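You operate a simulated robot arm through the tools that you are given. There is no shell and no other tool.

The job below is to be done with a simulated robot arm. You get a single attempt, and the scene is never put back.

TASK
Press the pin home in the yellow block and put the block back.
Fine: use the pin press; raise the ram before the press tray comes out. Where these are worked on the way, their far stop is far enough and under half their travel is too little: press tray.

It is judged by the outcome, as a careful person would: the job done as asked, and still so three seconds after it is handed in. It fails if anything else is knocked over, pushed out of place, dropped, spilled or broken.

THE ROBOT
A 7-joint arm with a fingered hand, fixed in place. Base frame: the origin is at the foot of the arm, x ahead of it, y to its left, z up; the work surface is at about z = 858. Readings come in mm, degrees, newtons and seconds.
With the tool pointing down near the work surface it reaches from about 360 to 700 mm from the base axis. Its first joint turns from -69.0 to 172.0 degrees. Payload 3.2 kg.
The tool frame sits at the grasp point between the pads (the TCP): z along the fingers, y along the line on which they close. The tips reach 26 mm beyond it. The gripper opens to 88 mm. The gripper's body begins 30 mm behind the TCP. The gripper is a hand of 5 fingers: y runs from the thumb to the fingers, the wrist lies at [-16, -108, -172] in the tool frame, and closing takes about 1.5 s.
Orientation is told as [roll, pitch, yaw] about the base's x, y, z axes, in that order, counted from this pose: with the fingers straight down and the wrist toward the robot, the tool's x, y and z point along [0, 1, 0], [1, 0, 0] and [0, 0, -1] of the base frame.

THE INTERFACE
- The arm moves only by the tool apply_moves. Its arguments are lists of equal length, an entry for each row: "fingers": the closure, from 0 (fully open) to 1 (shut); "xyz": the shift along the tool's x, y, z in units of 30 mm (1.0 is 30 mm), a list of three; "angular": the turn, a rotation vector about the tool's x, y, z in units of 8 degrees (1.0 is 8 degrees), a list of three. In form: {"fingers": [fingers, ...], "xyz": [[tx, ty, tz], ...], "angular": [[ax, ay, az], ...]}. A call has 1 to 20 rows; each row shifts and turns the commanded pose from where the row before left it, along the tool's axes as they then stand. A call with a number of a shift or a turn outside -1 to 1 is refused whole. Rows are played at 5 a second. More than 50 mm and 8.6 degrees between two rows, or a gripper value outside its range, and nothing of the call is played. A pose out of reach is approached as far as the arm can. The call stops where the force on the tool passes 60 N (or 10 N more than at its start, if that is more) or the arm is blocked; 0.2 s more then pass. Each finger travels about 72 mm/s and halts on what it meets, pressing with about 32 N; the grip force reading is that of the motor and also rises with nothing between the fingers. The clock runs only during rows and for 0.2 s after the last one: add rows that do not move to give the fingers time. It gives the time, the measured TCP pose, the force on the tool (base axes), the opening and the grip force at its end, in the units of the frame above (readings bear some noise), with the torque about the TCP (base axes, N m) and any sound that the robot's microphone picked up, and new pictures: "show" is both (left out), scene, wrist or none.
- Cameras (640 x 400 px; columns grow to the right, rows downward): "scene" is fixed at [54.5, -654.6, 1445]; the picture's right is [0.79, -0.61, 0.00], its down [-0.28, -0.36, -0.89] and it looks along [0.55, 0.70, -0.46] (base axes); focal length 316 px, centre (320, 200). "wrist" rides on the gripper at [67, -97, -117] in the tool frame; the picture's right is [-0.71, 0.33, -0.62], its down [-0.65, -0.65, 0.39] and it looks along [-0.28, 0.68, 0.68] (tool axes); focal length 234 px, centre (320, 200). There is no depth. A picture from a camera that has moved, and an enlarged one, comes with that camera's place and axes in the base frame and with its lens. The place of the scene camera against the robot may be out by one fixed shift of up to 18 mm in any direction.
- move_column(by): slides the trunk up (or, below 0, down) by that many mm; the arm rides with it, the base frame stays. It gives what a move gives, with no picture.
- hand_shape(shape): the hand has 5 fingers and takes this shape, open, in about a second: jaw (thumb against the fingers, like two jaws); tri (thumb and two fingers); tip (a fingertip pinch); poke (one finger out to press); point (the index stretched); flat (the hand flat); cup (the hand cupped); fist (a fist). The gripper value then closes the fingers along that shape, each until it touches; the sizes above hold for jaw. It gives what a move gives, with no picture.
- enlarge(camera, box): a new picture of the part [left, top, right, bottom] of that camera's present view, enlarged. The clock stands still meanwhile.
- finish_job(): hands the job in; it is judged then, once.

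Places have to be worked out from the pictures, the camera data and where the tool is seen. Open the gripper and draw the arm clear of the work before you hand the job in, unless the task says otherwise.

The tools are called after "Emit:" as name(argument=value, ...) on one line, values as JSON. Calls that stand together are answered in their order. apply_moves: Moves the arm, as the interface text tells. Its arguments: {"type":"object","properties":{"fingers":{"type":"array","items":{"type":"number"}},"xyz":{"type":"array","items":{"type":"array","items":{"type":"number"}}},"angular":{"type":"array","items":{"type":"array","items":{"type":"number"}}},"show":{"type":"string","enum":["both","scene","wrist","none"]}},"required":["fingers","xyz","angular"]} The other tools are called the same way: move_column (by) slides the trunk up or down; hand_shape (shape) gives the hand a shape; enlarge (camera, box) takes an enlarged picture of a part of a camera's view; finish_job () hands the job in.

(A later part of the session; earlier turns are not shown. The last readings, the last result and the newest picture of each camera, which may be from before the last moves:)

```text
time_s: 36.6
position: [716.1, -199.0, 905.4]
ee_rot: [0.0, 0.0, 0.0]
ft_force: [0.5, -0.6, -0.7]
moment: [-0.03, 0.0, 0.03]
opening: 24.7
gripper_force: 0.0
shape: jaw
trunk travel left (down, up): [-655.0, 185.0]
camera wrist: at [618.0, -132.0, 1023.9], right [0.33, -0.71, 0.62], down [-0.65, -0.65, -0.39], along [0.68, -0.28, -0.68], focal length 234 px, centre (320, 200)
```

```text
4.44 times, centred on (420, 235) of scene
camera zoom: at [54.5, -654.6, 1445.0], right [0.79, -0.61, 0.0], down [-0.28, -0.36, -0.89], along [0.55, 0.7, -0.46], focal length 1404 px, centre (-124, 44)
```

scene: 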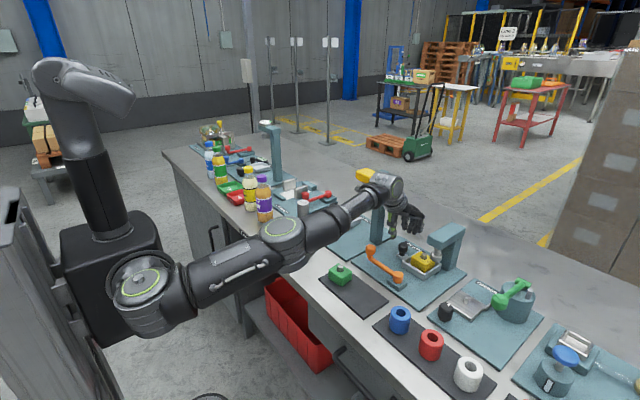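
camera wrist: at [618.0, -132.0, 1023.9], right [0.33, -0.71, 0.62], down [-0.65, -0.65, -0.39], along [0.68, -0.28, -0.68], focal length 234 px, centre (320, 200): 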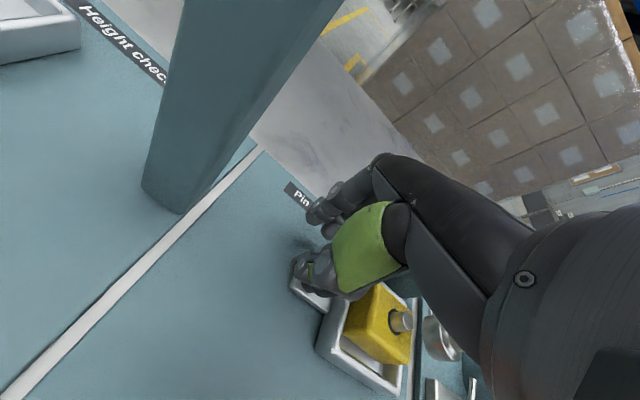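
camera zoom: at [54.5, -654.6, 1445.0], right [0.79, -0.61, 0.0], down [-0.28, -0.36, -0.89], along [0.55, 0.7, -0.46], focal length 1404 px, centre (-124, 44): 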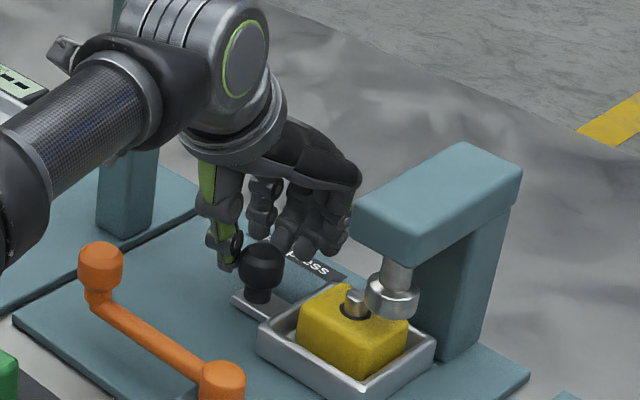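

The pin nears the ram; ram bottom should be ~10 mm above the pin top. I continue in small steps watching the force.

Emit:
apply_moves(fingers=[0.72, 0.72], xyz=[[-0.15, 0, 0], [-0.15, 0, 0]], angular=[[0, 0, 0], [0, 0, 0]], show="none")

Emit:
enlarge(camera="scene", box=[390, 210, 460, 280])

```text
time_s: 37.2
position: [716.0, -208.0, 904.9]
ee_rot: [-0.1, 0.1, 0.1]
ft_force: [0.4, 0.0, 0.6]
moment: [0.0, 0.03, 0.02]
opening: 24.8
gripper_force: 0.0
shape: jaw
trunk travel left (down, up): [-655.0, 185.0]
```

```text
5.71 times, centred on (425, 245) of scene
camera zoom: at [54.5, -654.6, 1445.0], right [0.79, -0.61, 0.0], down [-0.28, -0.36, -0.89], along [0.55, 0.7, -0.46], focal length 1805 px, centre (-280, -57)
```

zoom: 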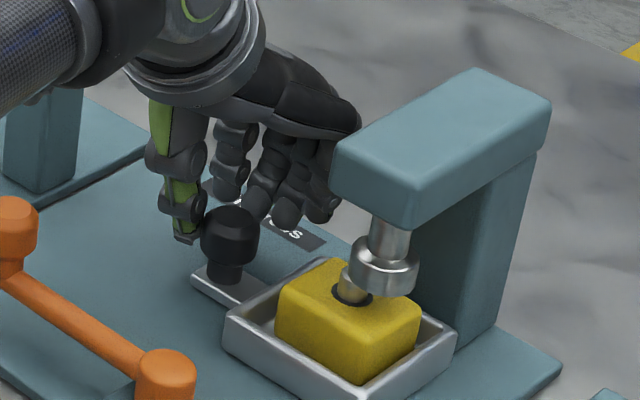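

Still free; the pin slips beneath the ram. I continue to the stop in small steps.

Emit:
apply_moves(fingers=[0.72, 0.72, 0.72], xyz=[[-0.15, 0, 0], [-0.15, 0, 0], [-0.1, 0, 0]], angular=[[0, 0, 0], [0, 0, 0], [0, 0, 0]], show="none")

Emit:
enlarge(camera="scene", box=[390, 210, 460, 280])

```text
time_s: 38.0
position: [715.9, -219.1, 906.6]
ee_rot: [0.0, -0.1, -0.1]
ft_force: [-0.1, 0.1, -0.8]
moment: [0.0, 0.01, -0.02]
opening: 24.8
gripper_force: 0.1
shape: jaw
trunk travel left (down, up): [-655.0, 185.0]
```

```text
5.71 times, centred on (425, 245) of scene
camera zoom: at [54.5, -654.6, 1445.0], right [0.79, -0.61, 0.0], down [-0.28, -0.36, -0.89], along [0.55, 0.7, -0.46], focal length 1805 px, centre (-280, -57)
```

zoom: 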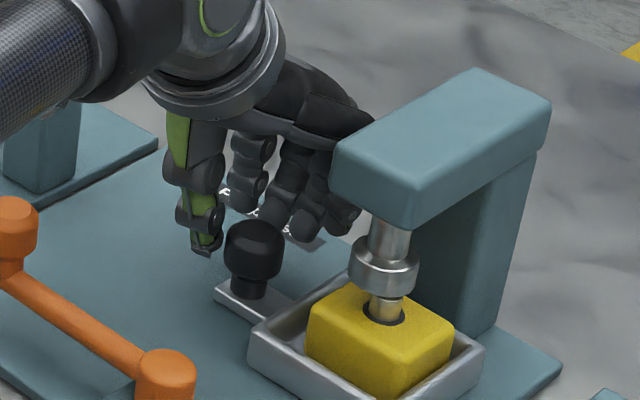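

Emit:
apply_moves(fingers=[0.72, 0.72], xyz=[[-0.1, 0, 0], [-0.1, 0, 0]], angular=[[0, 0, 0], [0, 0, 0]], show="none")

Emit:
enlarge(camera="scene", box=[390, 210, 460, 280])

```text
time_s: 38.6
position: [715.1, -221.6, 906.5]
ee_rot: [0.0, -0.2, -0.1]
ft_force: [-0.2, -0.5, -0.3]
moment: [-0.01, 0.01, -0.01]
opening: 25.0
gripper_force: 0.1
shape: jaw
out of reach, approached as far as the arm can: row 2
trunk travel left (down, up): [-655.0, 185.0]
```

```text
5.71 times, centred on (425, 245) of scene
camera zoom: at [54.5, -654.6, 1445.0], right [0.79, -0.61, 0.0], down [-0.28, -0.36, -0.89], along [0.55, 0.7, -0.46], focal length 1805 px, centre (-280, -57)
```

zoom: 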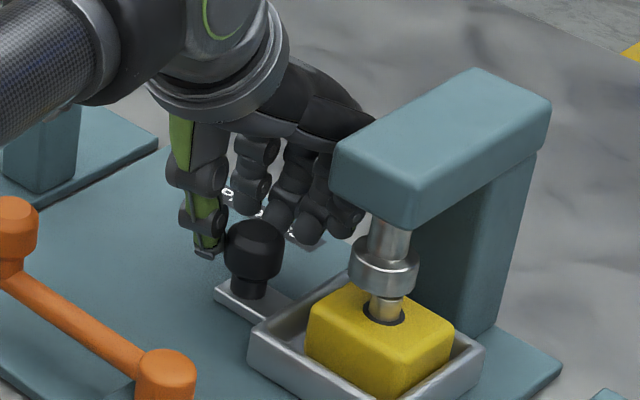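

The tray seems to be at or near its stop (it no longer moves with the thumb). I pull x back a little for reach and press a few mm more to confirm the stop by force.

Emit:
apply_moves(fingers=[0.72, 0.72, 0.72, 0.72], xyz=[[0, -0.12, 0], [-0.1, 0, 0], [-0.1, 0, 0], [-0.1, 0, 0]], angular=[[0, 0, 0], [0, 0, 0], [0, 0, 0], [0, 0, 0]])

Emit:
enlarge(camera="scene", box=[390, 210, 460, 280])

Emit:
enlarge(camera="wrist", box=[200, 180, 440, 400])

```text
time_s: 39.6
position: [711.0, -227.3, 906.3]
ee_rot: [0.0, -0.1, 0.0]
ft_force: [0.0, 4.4, 1.5]
moment: [0.0, 0.04, -0.05]
opening: 25.2
gripper_force: 0.1
shape: jaw
trunk travel left (down, up): [-655.0, 185.0]
camera wrist: at [612.7, -161.3, 1024.0], right [0.33, -0.71, 0.62], down [-0.65, -0.65, -0.39], along [0.68, -0.28, -0.68], focal length 234 px, centre (320, 200)
```

scene: 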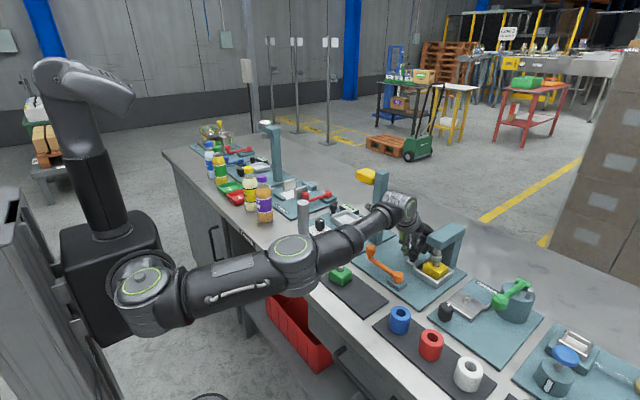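
wrist: 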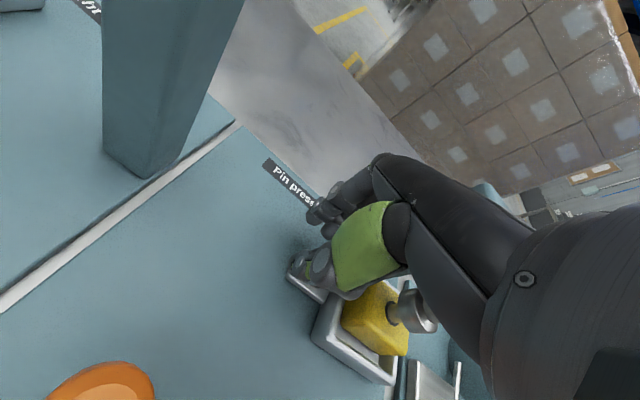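

```text
5.71 times, centred on (425, 245) of scene
camera zoom: at [54.5, -654.6, 1445.0], right [0.79, -0.61, 0.0], down [-0.28, -0.36, -0.89], along [0.55, 0.7, -0.46], focal length 1805 px, centre (-280, -57)
```

zoom: 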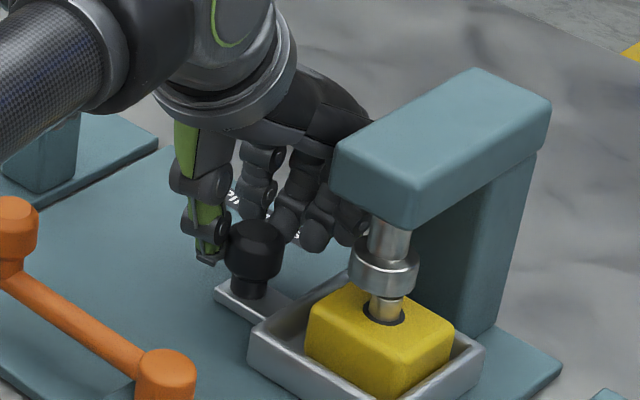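

```text
1.82 times, centred on (320, 290) of wrist
camera zoom: at [612.7, -161.3, 1024.0], right [0.33, -0.71, 0.62], down [-0.65, -0.65, -0.39], along [0.68, -0.28, -0.68], focal length 426 px, centre (320, 36)
```

zoom: 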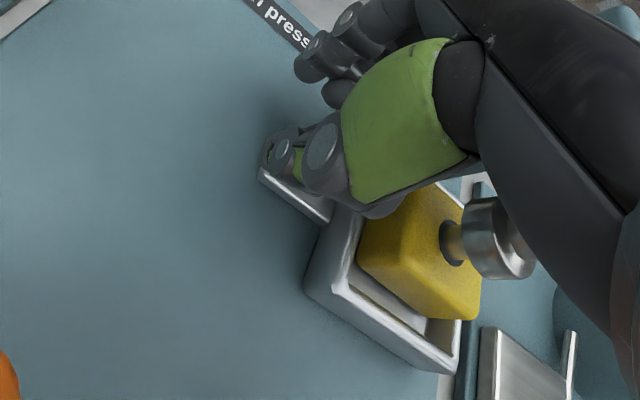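

Reaction of 4.4 N with the tray unmoved indicates the stop. One more small press to be certain.

Emit:
apply_moves(fingers=[0.72, 0.72], xyz=[[-0.08, -0.02, 0], [0, 0, 0]], angular=[[0, 0, 0], [0, 0, 0]], show="none")

Emit:
enlarge(camera="scene", box=[390, 210, 460, 280])

```text
time_s: 40.2
position: [710.1, -228.9, 906.1]
ee_rot: [-0.1, 0.0, 0.2]
ft_force: [1.2, 9.8, 0.4]
moment: [-0.24, 0.1, 0.09]
opening: 24.9
gripper_force: 0.0
shape: jaw
trunk travel left (down, up): [-655.0, 185.0]
```

```text
5.71 times, centred on (425, 245) of scene
camera zoom: at [54.5, -654.6, 1445.0], right [0.79, -0.61, 0.0], down [-0.28, -0.36, -0.89], along [0.55, 0.7, -0.46], focal length 1805 px, centre (-280, -57)
```

zoom: 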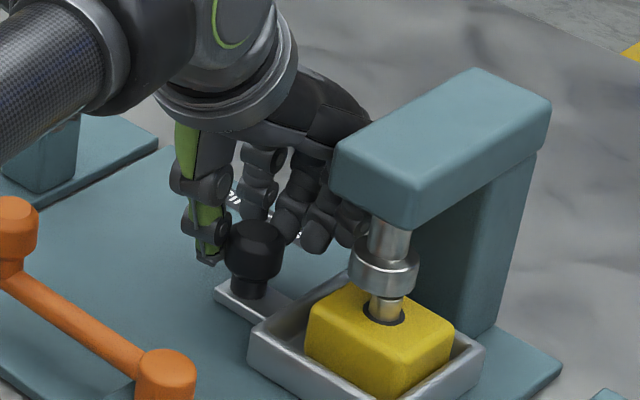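

The tray is firmly at its far stop (9.8 N). I back the thumb off, raise and retreat toward the crank, opening the hand.

Emit:
apply_moves(fingers=[0.72, 0.72, 0.72, 0.72, 0.6, 0.5, 0.4, 0.4], xyz=[[0.15, 0, 0], [0.15, -0.1, 0], [0, -0.5, -0.5], [0, -0.5, -0.5], [0.1, -0.6, -0.5], [0.4, -0.7, 0], [0.4, -0.7, 0], [0.4, -0.6, 0]], angular=[[0, 0, 0], [0, 0, 0], [0, 0, 0], [0, 0, 0], [0, 0, 0], [0, 0, 0], [0, 0, 0], [0, 0, 0]])

Emit:
enlarge(camera="scene", box=[340, 180, 480, 290])

```text
time_s: 42.0
position: [598.2, -185.0, 951.1]
ee_rot: [0.0, -0.1, 0.0]
ft_force: [0.2, -0.3, 0.4]
moment: [-0.03, 0.02, 0.03]
opening: 52.4
gripper_force: 0.1
shape: jaw
trunk travel left (down, up): [-655.0, 185.0]
camera wrist: at [500.5, -118.3, 1068.5], right [0.33, -0.71, 0.62], down [-0.65, -0.65, -0.39], along [0.68, -0.28, -0.68], focal length 234 px, centre (320, 200)
```

scene: 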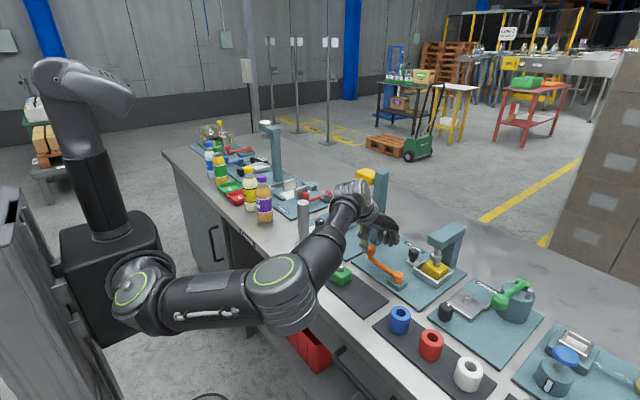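
wrist: 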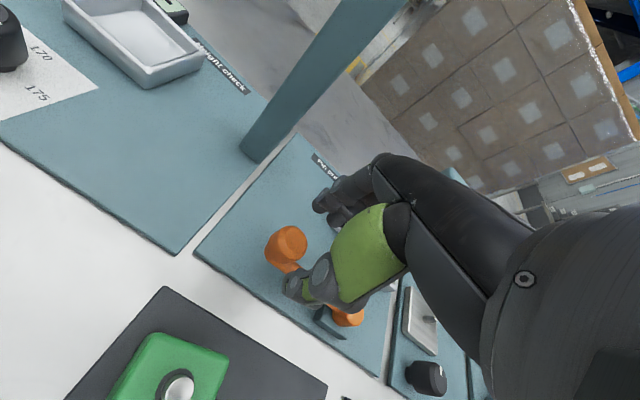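

```text
3.64 times, centred on (410, 235) of scene
camera zoom: at [54.5, -654.6, 1445.0], right [0.79, -0.61, 0.0], down [-0.28, -0.36, -0.89], along [0.55, 0.7, -0.46], focal length 1148 px, centre (-7, 73)
```

zoom: 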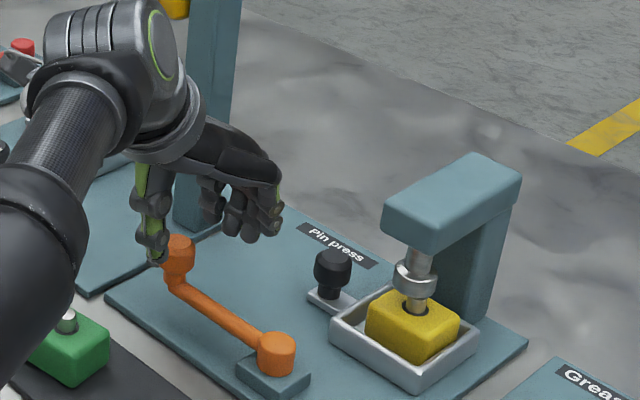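

The crank knob is right beside/below the hand. I centre over it (x≈597, y≈−178) and lower so the fingers straddle it.

Emit:
apply_moves(fingers=[0.35, 0.35, 0.35, 0.35], xyz=[[0.23, -0.03, 0], [0, 0, 0.3], [0, 0, 0.3], [0, 0, 0.27]], angular=[[0, 0, 0], [0, 0, 0], [0, 0, 0], [0, 0, 0]])

Emit:
enlarge(camera="scene", box=[340, 200, 440, 290])

Emit:
enlarge(camera="wrist", box=[220, 180, 380, 340])

```text
time_s: 43.0
position: [597.7, -177.3, 925.1]
ee_rot: [0.0, 0.0, 0.0]
ft_force: [-0.8, -0.9, 0.3]
moment: [-0.03, -0.02, -0.02]
opening: 56.7
gripper_force: 0.0
shape: jaw
trunk travel left (down, up): [-655.0, 185.0]
camera wrist: at [500.3, -112.0, 1042.3], right [0.33, -0.71, 0.62], down [-0.65, -0.65, -0.39], along [0.68, -0.28, -0.68], focal length 234 px, centre (320, 200)
```

scene: 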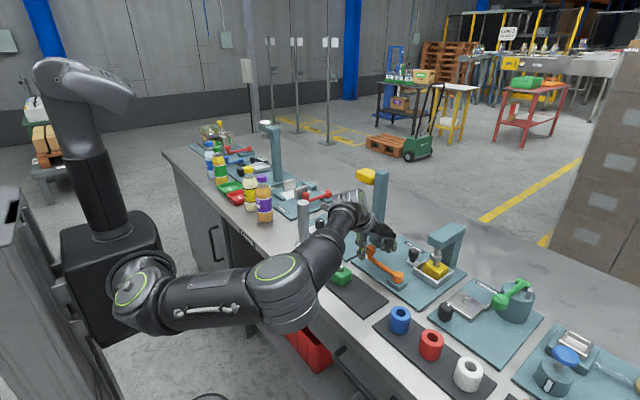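
wrist: 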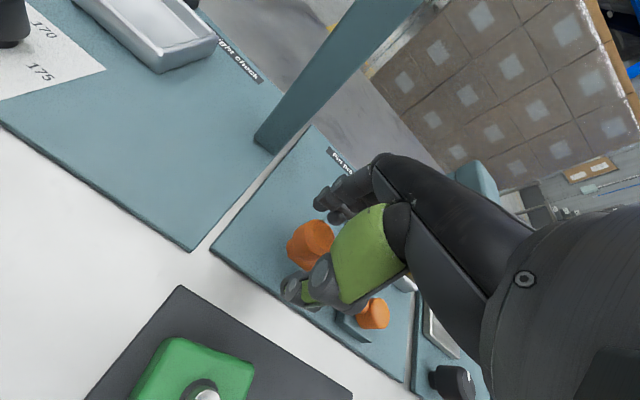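

```text
4.44 times, centred on (390, 245) of scene
camera zoom: at [54.5, -654.6, 1445.0], right [0.79, -0.61, 0.0], down [-0.28, -0.36, -0.89], along [0.55, 0.7, -0.46], focal length 1404 px, centre (9, 0)
```

zoom: 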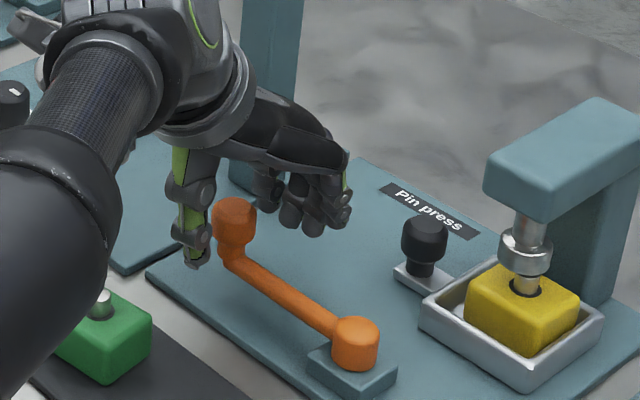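

```text
2.50 times, centred on (300, 260) of wrist
camera zoom: at [500.3, -112.0, 1042.3], right [0.33, -0.71, 0.62], down [-0.65, -0.65, -0.39], along [0.68, -0.28, -0.68], focal length 585 px, centre (370, 50)
```

zoom: 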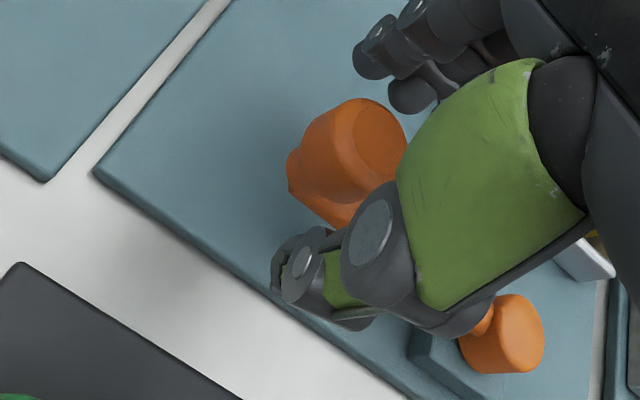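

The knob is nicely between thumb and fingers. I close on it, then test which way the crank turns.

Emit:
apply_moves(fingers=[0.45, 0.55, 0.65, 0.72, 0.75, 0.75, 0.75], xyz=[[0, 0, 0], [0, 0, 0], [0, 0, 0], [0, 0, 0], [0, 0, 0], [0, 0, 0], [0, 0, 0]], angular=[[0, 0, 0], [0, 0, 0], [0, 0, 0], [0, 0, 0], [0, 0, 0], [0, 0, 0], [0, 0, 0]], show="wrist")

Emit:
enlarge(camera="scene", box=[340, 200, 440, 290])

```text
time_s: 44.6
position: [597.1, -177.3, 924.5]
ee_rot: [0.0, -0.1, 0.0]
ft_force: [-0.9, 0.0, -0.1]
moment: [0.01, 0.01, 0.02]
opening: 22.9
gripper_force: 0.0
shape: jaw
trunk travel left (down, up): [-655.0, 185.0]
camera wrist: at [499.9, -111.8, 1042.6], right [0.33, -0.71, 0.62], down [-0.65, -0.65, -0.39], along [0.68, -0.28, -0.68], focal length 234 px, centre (320, 200)
```

wrist: 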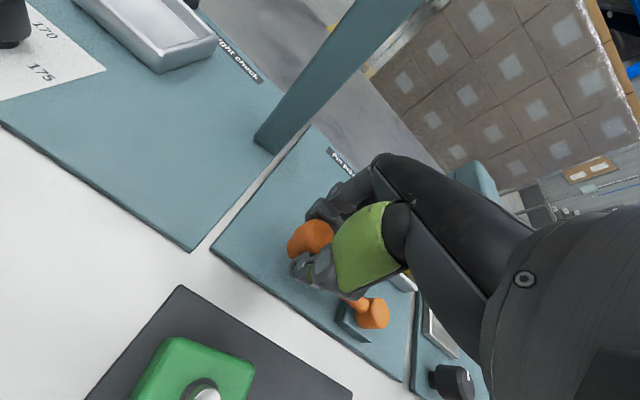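

```text
4.44 times, centred on (390, 245) of scene
camera zoom: at [54.5, -654.6, 1445.0], right [0.79, -0.61, 0.0], down [-0.28, -0.36, -0.89], along [0.55, 0.7, -0.46], focal length 1404 px, centre (9, 0)
```

zoom: 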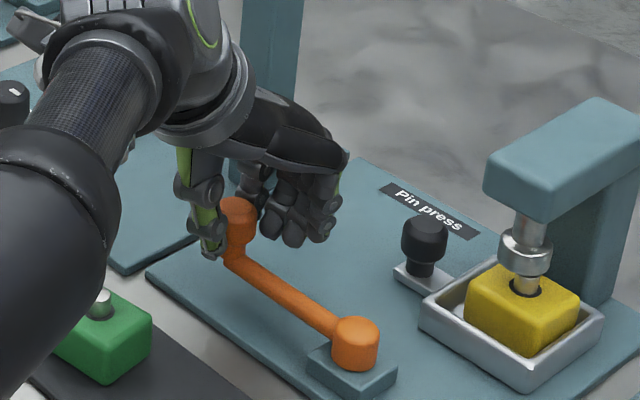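

No grip force yet, so the knob is smaller or freely moved; I close further to get hold.

Emit:
apply_moves(fingers=[0.8, 0.85, 0.9, 0.95, 0.95, 0.95], xyz=[[0, 0, 0], [0, 0, 0], [0, 0, 0], [0, 0, 0], [0, 0, 0], [0, 0, 0]], angular=[[0, 0, 0], [0, 0, 0], [0, 0, 0], [0, 0, 0], [0, 0, 0], [0, 0, 0]], show="wrist")

Emit:
enlarge(camera="scene", box=[340, 200, 440, 290])

Emit:
enlarge(camera="wrist", box=[240, 180, 400, 340])

```text
time_s: 46.0
position: [597.4, -178.1, 924.1]
ee_rot: [0.0, -0.1, 0.0]
ft_force: [-1.8, -1.0, -0.9]
moment: [-0.01, -0.01, -0.09]
opening: 18.7
gripper_force: 32.5
shape: jaw
trunk travel left (down, up): [-655.0, 185.0]
camera wrist: at [500.1, -112.1, 1042.4], right [0.33, -0.71, 0.62], down [-0.65, -0.65, -0.39], along [0.68, -0.28, -0.68], focal length 234 px, centre (320, 200)
```

wrist: 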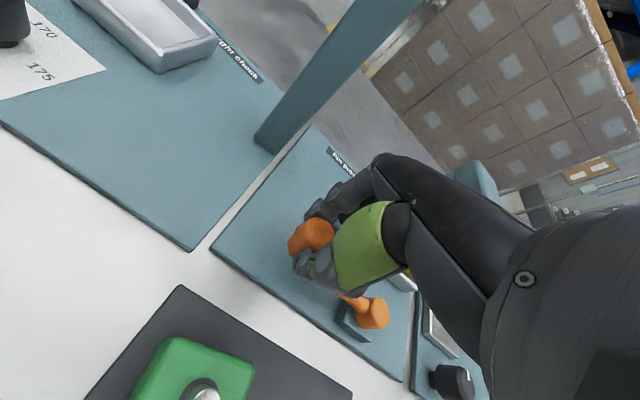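

```text
4.44 times, centred on (390, 245) of scene
camera zoom: at [54.5, -654.6, 1445.0], right [0.79, -0.61, 0.0], down [-0.28, -0.36, -0.89], along [0.55, 0.7, -0.46], focal length 1404 px, centre (9, 0)
```

zoom: 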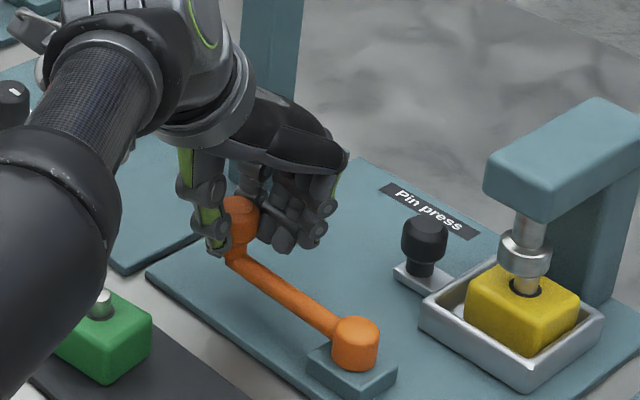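

```text
2.50 times, centred on (320, 260) of wrist
camera zoom: at [500.1, -112.1, 1042.4], right [0.33, -0.71, 0.62], down [-0.65, -0.65, -0.39], along [0.68, -0.28, -0.68], focal length 585 px, centre (320, 50)
```

zoom: 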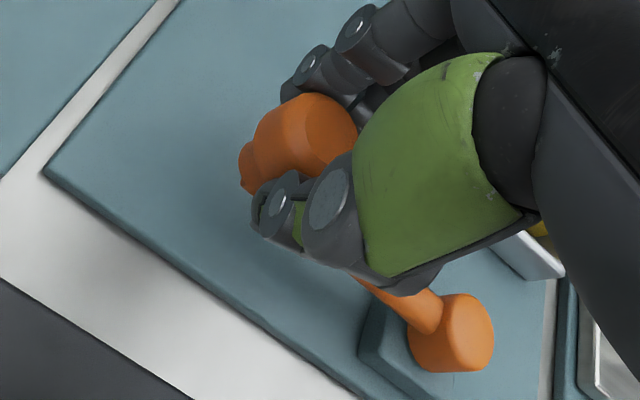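

Now gripped (32 N at 18.7 mm). I test with 6 mm toward −x.

Emit:
apply_moves(fingers=[0.95, 0.95, 0.95], xyz=[[0, -0.1, 0], [0, -0.1, 0], [0, 0, 0]], angular=[[0, 0, 0], [0, 0, 0], [0, 0, 0]], show="wrist")

Emit:
enlarge(camera="scene", box=[360, 190, 460, 280])

```text
time_s: 46.8
position: [594.4, -176.7, 924.9]
ee_rot: [0.0, 0.0, 0.0]
ft_force: [7.1, -1.8, 1.1]
moment: [0.01, -0.2, -0.05]
opening: 18.5
gripper_force: 32.1
shape: jaw
trunk travel left (down, up): [-655.0, 185.0]
camera wrist: at [496.0, -112.0, 1042.2], right [0.33, -0.71, 0.62], down [-0.65, -0.65, -0.39], along [0.68, -0.28, -0.68], focal length 234 px, centre (320, 200)
```

wrist: 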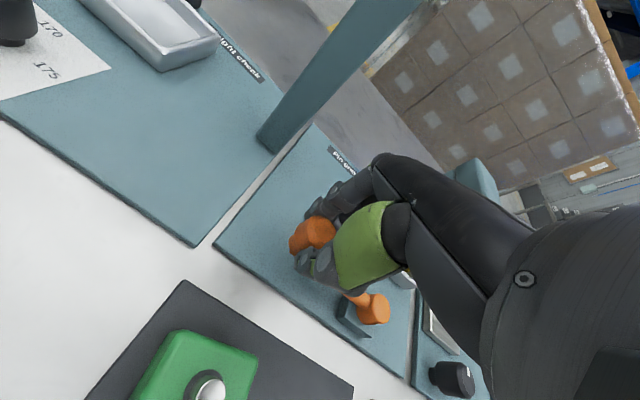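

```text
4.44 times, centred on (410, 235) of scene
camera zoom: at [54.5, -654.6, 1445.0], right [0.79, -0.61, 0.0], down [-0.28, -0.36, -0.89], along [0.55, 0.7, -0.46], focal length 1404 px, centre (-80, 44)
```

zoom: 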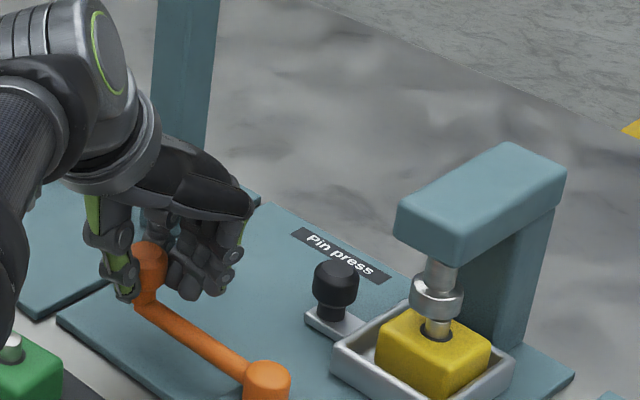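

Pulling −x meets resistance (7 N, moved only 3 of 6 mm). I try +x instead: back 6 mm plus 9 mm further.

Emit:
apply_moves(fingers=[0.95, 0.95, 0.95, 0.95, 0.95, 0.95], xyz=[[0, 0.1, 0], [0, 0.1, 0], [0, 0.1, 0], [0, 0.1, 0], [0, 0.1, 0], [0, 0, 0]], angular=[[0, 0, 0], [0, 0, 0], [0, 0, 0], [0, 0, 0], [0, 0, 0], [0, 0, 0]], show="wrist")

Emit:
enlarge(camera="scene", box=[360, 190, 460, 280])

```text
time_s: 48.2
position: [607.5, -179.2, 925.5]
ee_rot: [0.1, 0.0, -0.2]
ft_force: [-4.7, -5.7, -1.3]
moment: [-0.1, 0.04, -0.18]
opening: 18.7
gripper_force: 31.9
shape: jaw
trunk travel left (down, up): [-655.0, 185.0]
camera wrist: at [509.0, -113.1, 1042.6], right [0.33, -0.71, 0.62], down [-0.65, -0.65, -0.39], along [0.68, -0.28, -0.68], focal length 234 px, centre (320, 200)
```

wrist: 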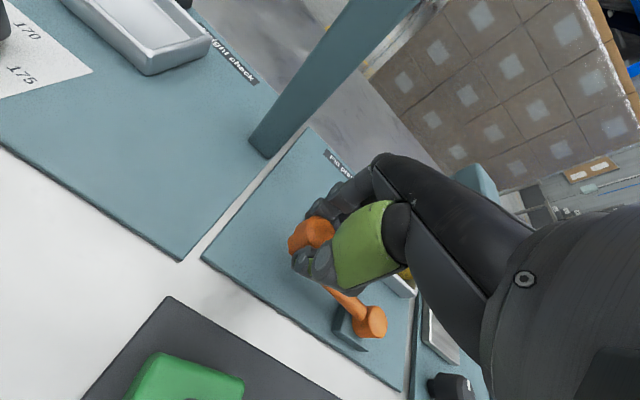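

```text
4.44 times, centred on (410, 235) of scene
camera zoom: at [54.5, -654.6, 1445.0], right [0.79, -0.61, 0.0], down [-0.28, -0.36, -0.89], along [0.55, 0.7, -0.46], focal length 1404 px, centre (-80, 44)
```

zoom: 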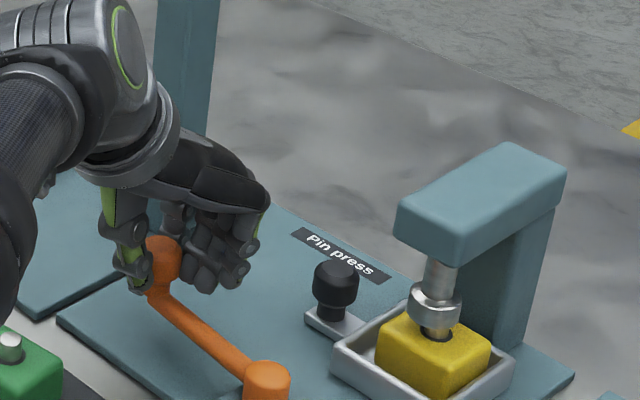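

The ram came down slightly with +x motion — so the crank presses when swung toward +x. I now follow the arc about the hub, turning the hand with the crank, 16° first.

Emit:
apply_moves(fingers=[0.95, 0.95, 0.95, 0.95], xyz=[[-0.032, 0.22, 0], [-0.032, 0.22, 0], [-0.032, 0.22, 0], [-0.032, 0.22, 0]], angular=[[0, 0, 0.5], [0, 0, 0.5], [0, 0, 0.5], [0, 0, 0.5]], show="wrist")

Emit:
enlarge(camera="scene", box=[360, 190, 460, 280])

```text
time_s: 49.2
position: [632.3, -185.8, 925.2]
ee_rot: [0.0, 0.1, -16.1]
ft_force: [-8.5, -5.1, -5.6]
moment: [-0.13, 0.07, -0.12]
opening: 18.6
gripper_force: 31.4
shape: jaw
trunk travel left (down, up): [-655.0, 185.0]
camera wrist: at [556.7, -95.3, 1042.9], right [0.12, -0.77, 0.62], down [-0.81, -0.44, -0.39], along [0.58, -0.46, -0.68], focal length 234 px, centre (320, 200)
```

wrist: 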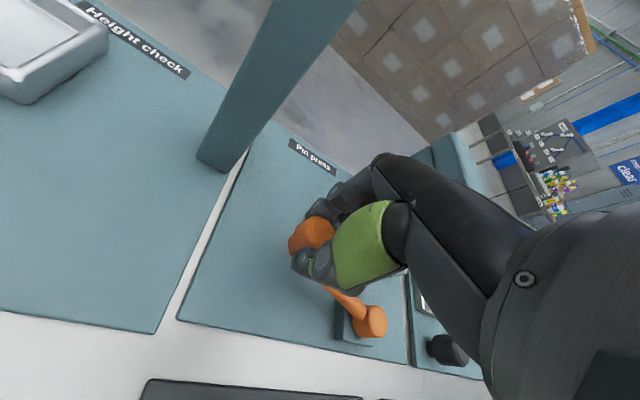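

```text
4.44 times, centred on (410, 235) of scene
camera zoom: at [54.5, -654.6, 1445.0], right [0.79, -0.61, 0.0], down [-0.28, -0.36, -0.89], along [0.55, 0.7, -0.46], focal length 1404 px, centre (-80, 44)
```

zoom: 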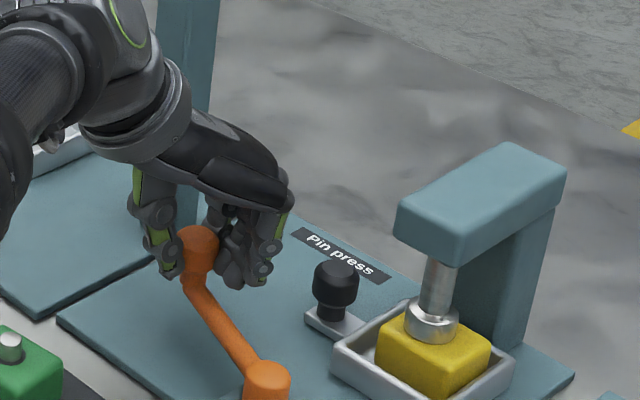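

The ram is already close to the block top. I continue the arc another 8°, watching the force.

Emit:
apply_moves(fingers=[0.95, 0.95], xyz=[[-0.032, 0.22, 0], [-0.032, 0.22, 0]], angular=[[0, 0, 0.5], [0, 0, 0.5]], show="wrist")

Emit:
enlarge(camera="scene", box=[360, 190, 460, 280])

```text
time_s: 49.8
position: [641.7, -188.4, 925.5]
ee_rot: [0.1, 0.1, -23.9]
ft_force: [-22.8, 4.0, -8.8]
moment: [0.12, 0.52, -0.01]
opening: 16.1
gripper_force: 31.7
shape: jaw
trunk travel left (down, up): [-655.0, 185.0]
camera wrist: at [579.1, -88.4, 1043.4], right [0.02, -0.78, 0.62], down [-0.86, -0.33, -0.39], along [0.51, -0.53, -0.68], focal length 234 px, centre (320, 200)
```

wrist: 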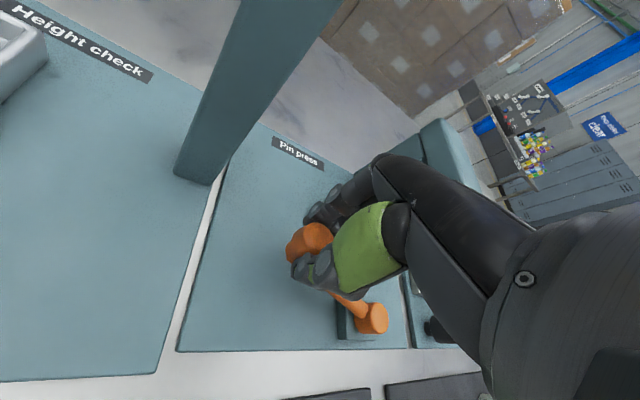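

```text
4.44 times, centred on (410, 235) of scene
camera zoom: at [54.5, -654.6, 1445.0], right [0.79, -0.61, 0.0], down [-0.28, -0.36, -0.89], along [0.55, 0.7, -0.46], focal length 1404 px, centre (-80, 44)
```

zoom: 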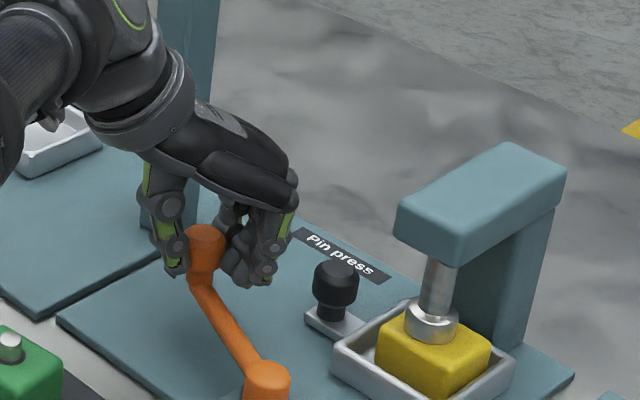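

Emit:
enlarge(camera="scene", box=[405, 235, 455, 280])

Emit:
enlarge(camera="scene", box=[370, 220, 430, 290])

```text
8.89 times, centred on (430, 258) of scene
camera zoom: at [54.5, -654.6, 1445.0], right [0.79, -0.61, 0.0], down [-0.28, -0.36, -0.89], along [0.55, 0.7, -0.46], focal length 2807 px, centre (-658, -311)
```

zoom: 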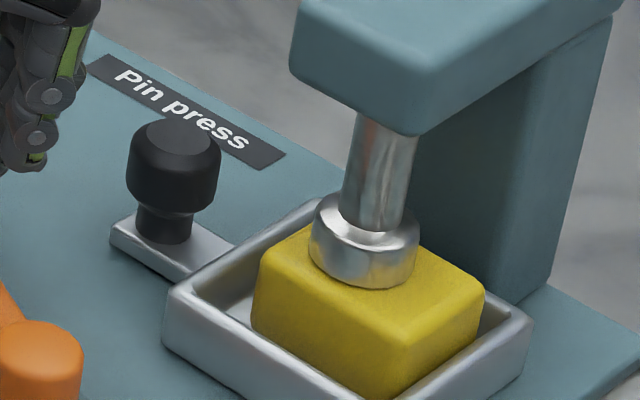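

```text
5.71 times, centred on (400, 255) of scene
camera zoom: at [54.5, -654.6, 1445.0], right [0.79, -0.61, 0.0], down [-0.28, -0.36, -0.89], along [0.55, 0.7, -0.46], focal length 1805 px, centre (-137, -114)
```

zoom: 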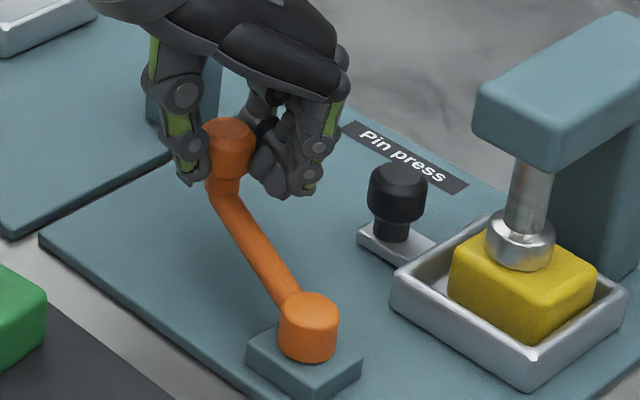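

The ram touches the pin top now and resists (≈23 N). I keep pushing along the arc.

Emit:
apply_moves(fingers=[0.95, 0.95], xyz=[[-0.03, 0.22, 0], [-0.03, 0.22, 0]], angular=[[0, 0, 0.5], [0, 0, 0.5]], show="wrist")

Emit:
enlarge(camera="scene", box=[405, 235, 455, 280])

Emit:
enlarge(camera="scene", box=[370, 220, 430, 290])

```text
time_s: 50.4
position: [650.5, -191.0, 927.6]
ee_rot: [0.1, 0.1, -31.8]
ft_force: [-32.5, 14.6, -8.7]
moment: [0.25, 0.52, -0.03]
opening: 12.9
gripper_force: 32.6
shape: jaw
trunk travel left (down, up): [-655.0, 185.0]
camera wrist: at [601.7, -84.0, 1045.5], right [-0.09, -0.78, 0.62], down [-0.9, -0.21, -0.39], along [0.43, -0.59, -0.68], focal length 234 px, centre (320, 200)
```

wrist: 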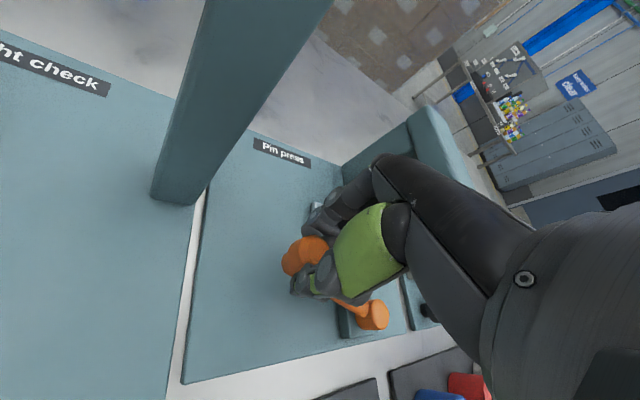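

```text
8.89 times, centred on (430, 258) of scene
camera zoom: at [54.5, -654.6, 1445.0], right [0.79, -0.61, 0.0], down [-0.28, -0.36, -0.89], along [0.55, 0.7, -0.46], focal length 2807 px, centre (-658, -311)
```

zoom: 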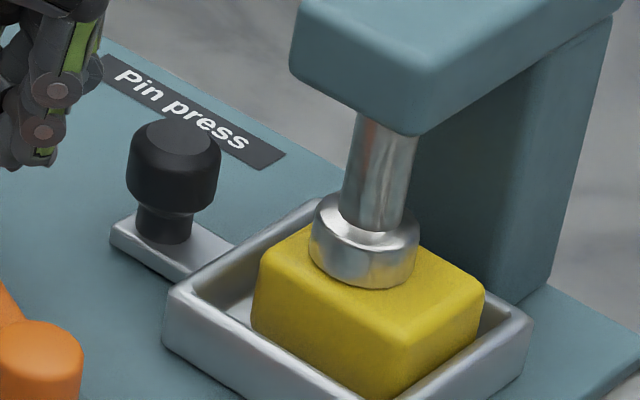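

```text
5.71 times, centred on (400, 255) of scene
camera zoom: at [54.5, -654.6, 1445.0], right [0.79, -0.61, 0.0], down [-0.28, -0.36, -0.89], along [0.55, 0.7, -0.46], focal length 1805 px, centre (-137, -114)
```

zoom: 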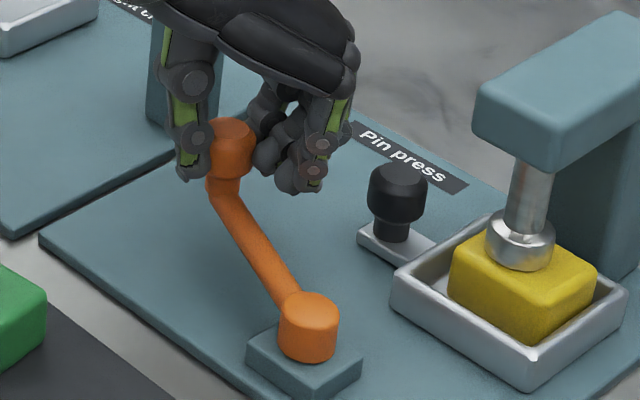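

The crank does not advance at ~35 N: the thumb (motor limit ~32 N) yields before the pin moves. I release, rise clear, and inspect the fist shape, which should push more rigidly with its knuckle front.

Emit:
apply_moves(fingers=[0.8, 0.6, 0.4, 0.35, 0.35, 0.35, 0.35], xyz=[[0, -0.2, 0], [0, -0.1, 0], [0, 0, 0], [0, 0, -0.5], [0, 0, -0.7], [0, 0, -0.5], [0, -0.5, 0]], angular=[[0, 0, 0], [0, 0, 0], [0, 0, 0], [0, 0, 0], [0, 0, 0], [0, 0, 0], [0, 0, 0]])

Emit:
enlarge(camera="scene", box=[360, 200, 470, 290])

```text
time_s: 52.0
position: [636.3, -184.9, 977.0]
ee_rot: [0.0, 0.0, -32.0]
ft_force: [-0.5, -0.3, -0.3]
moment: [0.0, -0.01, 0.01]
opening: 56.9
gripper_force: 0.1
shape: jaw
trunk travel left (down, up): [-655.0, 185.0]
camera wrist: at [587.7, -76.8, 1094.0], right [-0.09, -0.78, 0.62], down [-0.9, -0.2, -0.39], along [0.43, -0.6, -0.68], focal length 234 px, centre (320, 200)
```

scene: 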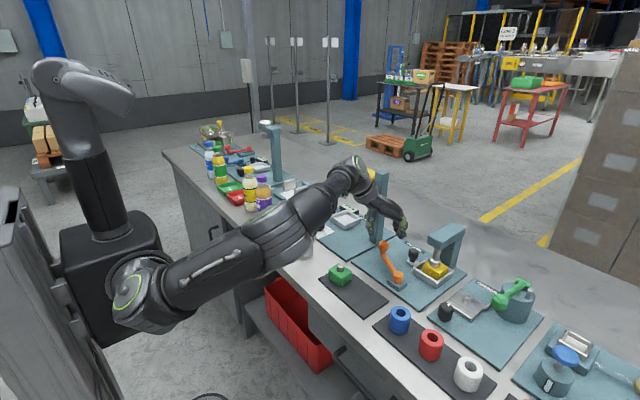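
wrist: 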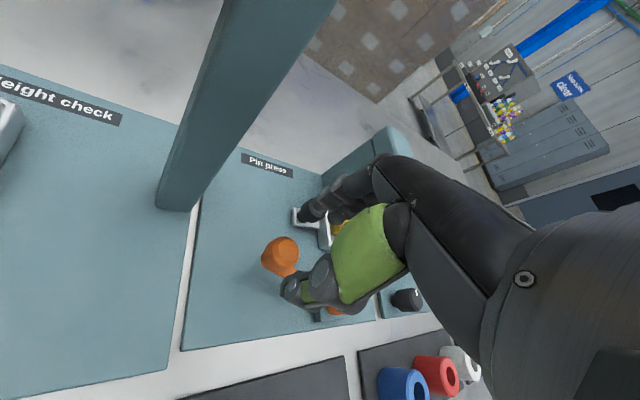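

```text
4.44 times, centred on (415, 245) of scene
camera zoom: at [54.5, -654.6, 1445.0], right [0.79, -0.61, 0.0], down [-0.28, -0.36, -0.89], along [0.55, 0.7, -0.46], focal length 1404 px, centre (-102, 0)
```

zoom: 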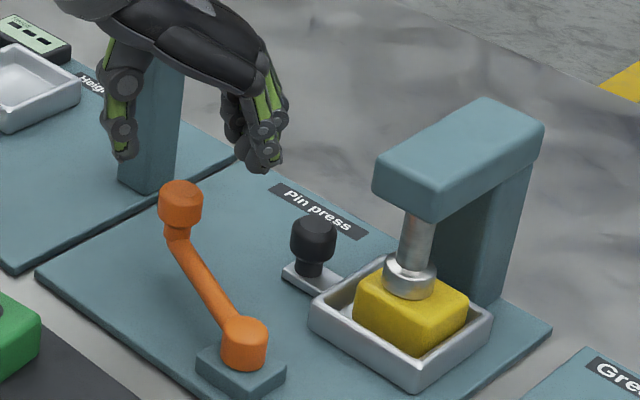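

The crank holds its place. The elbow swung left, so I check that the 170 gauge and the bottles are untouched.

Emit:
enlarge(camera="scene", box=[220, 150, 380, 280])

Emit:
hand_shape(shape="fist")

Emit:
enlarge(camera="scene", box=[350, 170, 450, 270])

Emit:
enlarge(camera="wrist", box=[180, 130, 440, 350])

```text
3.08 times, centred on (300, 215) of scene
camera zoom: at [54.5, -654.6, 1445.0], right [0.79, -0.61, 0.0], down [-0.28, -0.36, -0.89], along [0.55, 0.7, -0.46], focal length 972 px, centre (382, 154)
```

zoom: 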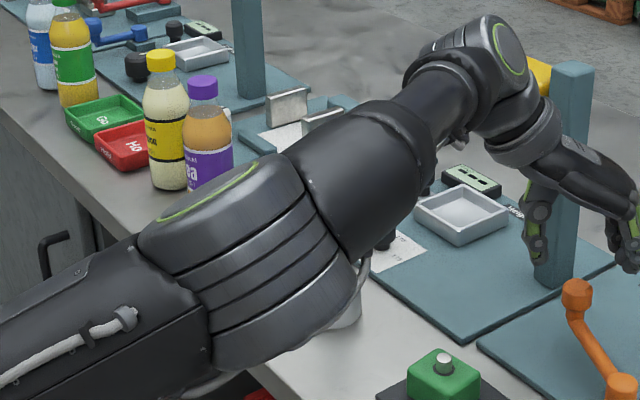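

```text
time_s: 52.9
position: [636.6, -185.3, 976.3]
ee_rot: [0.0, 0.0, -32.0]
ft_force: [0.4, -0.3, 0.3]
moment: [-0.02, -0.02, 0.01]
opening: 0.3
gripper_force: 0.0
shape: fist
trunk travel left (down, up): [-655.0, 185.0]
```

```text
4.00 times, centred on (400, 220) of scene
camera zoom: at [54.5, -654.6, 1445.0], right [0.79, -0.61, 0.0], down [-0.28, -0.36, -0.89], along [0.55, 0.7, -0.46], focal length 1263 px, centre (0, 120)
```

zoom: 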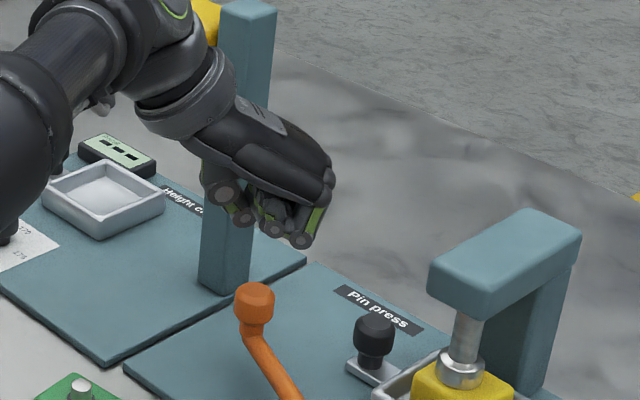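

```text
1.82 times, centred on (310, 240) of wrist
camera zoom: at [588.5, -77.2, 1093.3], right [-0.09, -0.78, 0.62], down [-0.9, -0.2, -0.39], along [0.43, -0.6, -0.68], focal length 426 px, centre (338, 127)
```

zoom: 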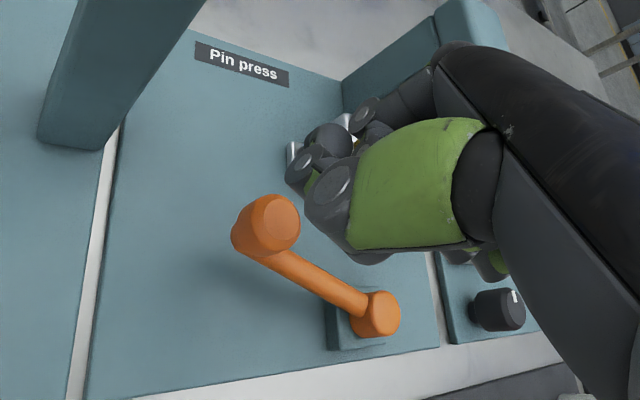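

The gauge still stands and the crank stays. I raise the trunk back up by 120 mm (more elbow clearance), then turn the hand straight again behind the crank knob with the fist.

Emit:
move_column(by=120)

Emit:
apply_moves(fingers=[0, 0, 0, 0, 0, 0], xyz=[[0, -0.6, 0], [0, -0.6, 0], [0, -0.6, 0], [0, -0.6, 0], [0, -0.3, 0], [0, 0, 0]], angular=[[0, 0, -1], [0, 0, -1], [0, 0, -1], [0, 0, -1], [0, 0, 0], [0, 0, 0]])

```text
time_s: 54.4
position: [637.4, -184.5, 1095.1]
ee_rot: [0.0, 0.1, -32.0]
ft_force: [0.1, 0.5, -0.2]
moment: [-0.01, 0.05, 0.0]
opening: 0.0
gripper_force: 0.1
shape: fist
trunk travel left (down, up): [-775.0, 65.0]
```

```text
time_s: 55.8
position: [560.5, -161.0, 1095.3]
ee_rot: [0.0, 0.0, 0.1]
ft_force: [1.0, 0.0, -0.2]
moment: [0.0, 0.0, -0.01]
opening: 0.0
gripper_force: 0.1
shape: fist
trunk travel left (down, up): [-775.0, 65.0]
camera wrist: at [462.5, -95.0, 1213.8], right [0.33, -0.71, 0.62], down [-0.65, -0.65, -0.39], along [0.68, -0.28, -0.68], focal length 234 px, centre (320, 200)
```

scene: 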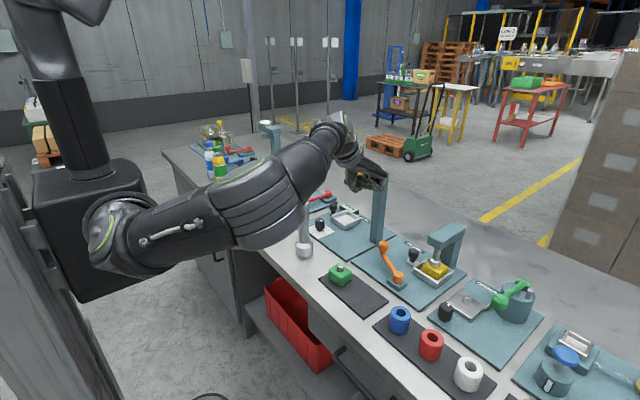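
wrist: 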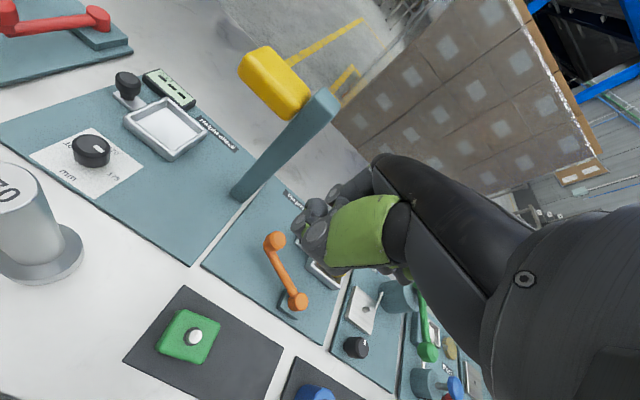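

Everything still stands. I measure the crank's present position from this view.

Emit:
enlarge(camera="wrist", box=[210, 200, 350, 340])

Emit:
enlarge(camera="scene", box=[400, 220, 470, 280])

```text
2.86 times, centred on (280, 270) of wrist
camera zoom: at [462.5, -95.0, 1213.8], right [0.33, -0.71, 0.62], down [-0.65, -0.65, -0.39], along [0.68, -0.28, -0.68], focal length 669 px, centre (434, 0)
```

zoom: 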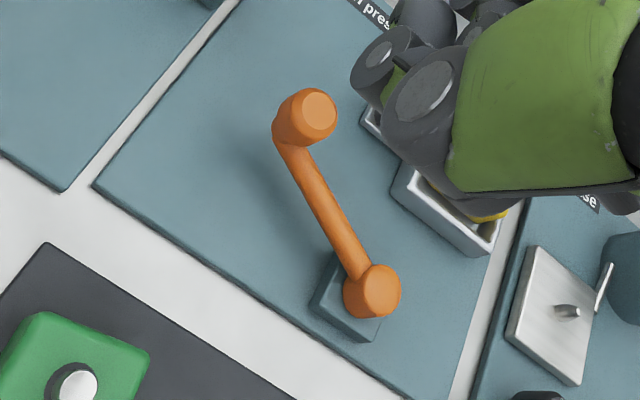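

```text
6.67 times, centred on (435, 250) of scene
camera zoom: at [54.5, -654.6, 1445.0], right [0.79, -0.61, 0.0], down [-0.28, -0.36, -0.89], along [0.55, 0.7, -0.46], focal length 2105 px, centre (-447, -133)
```

zoom: 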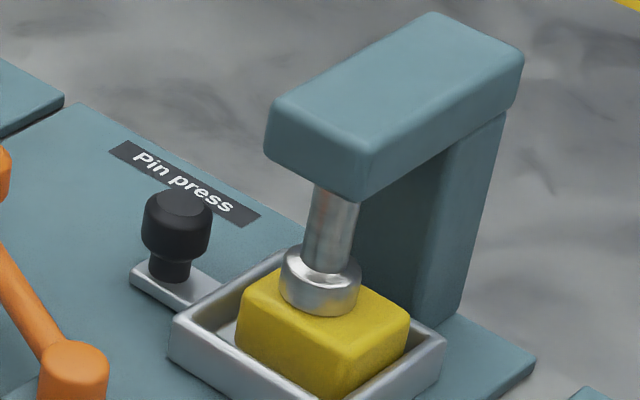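

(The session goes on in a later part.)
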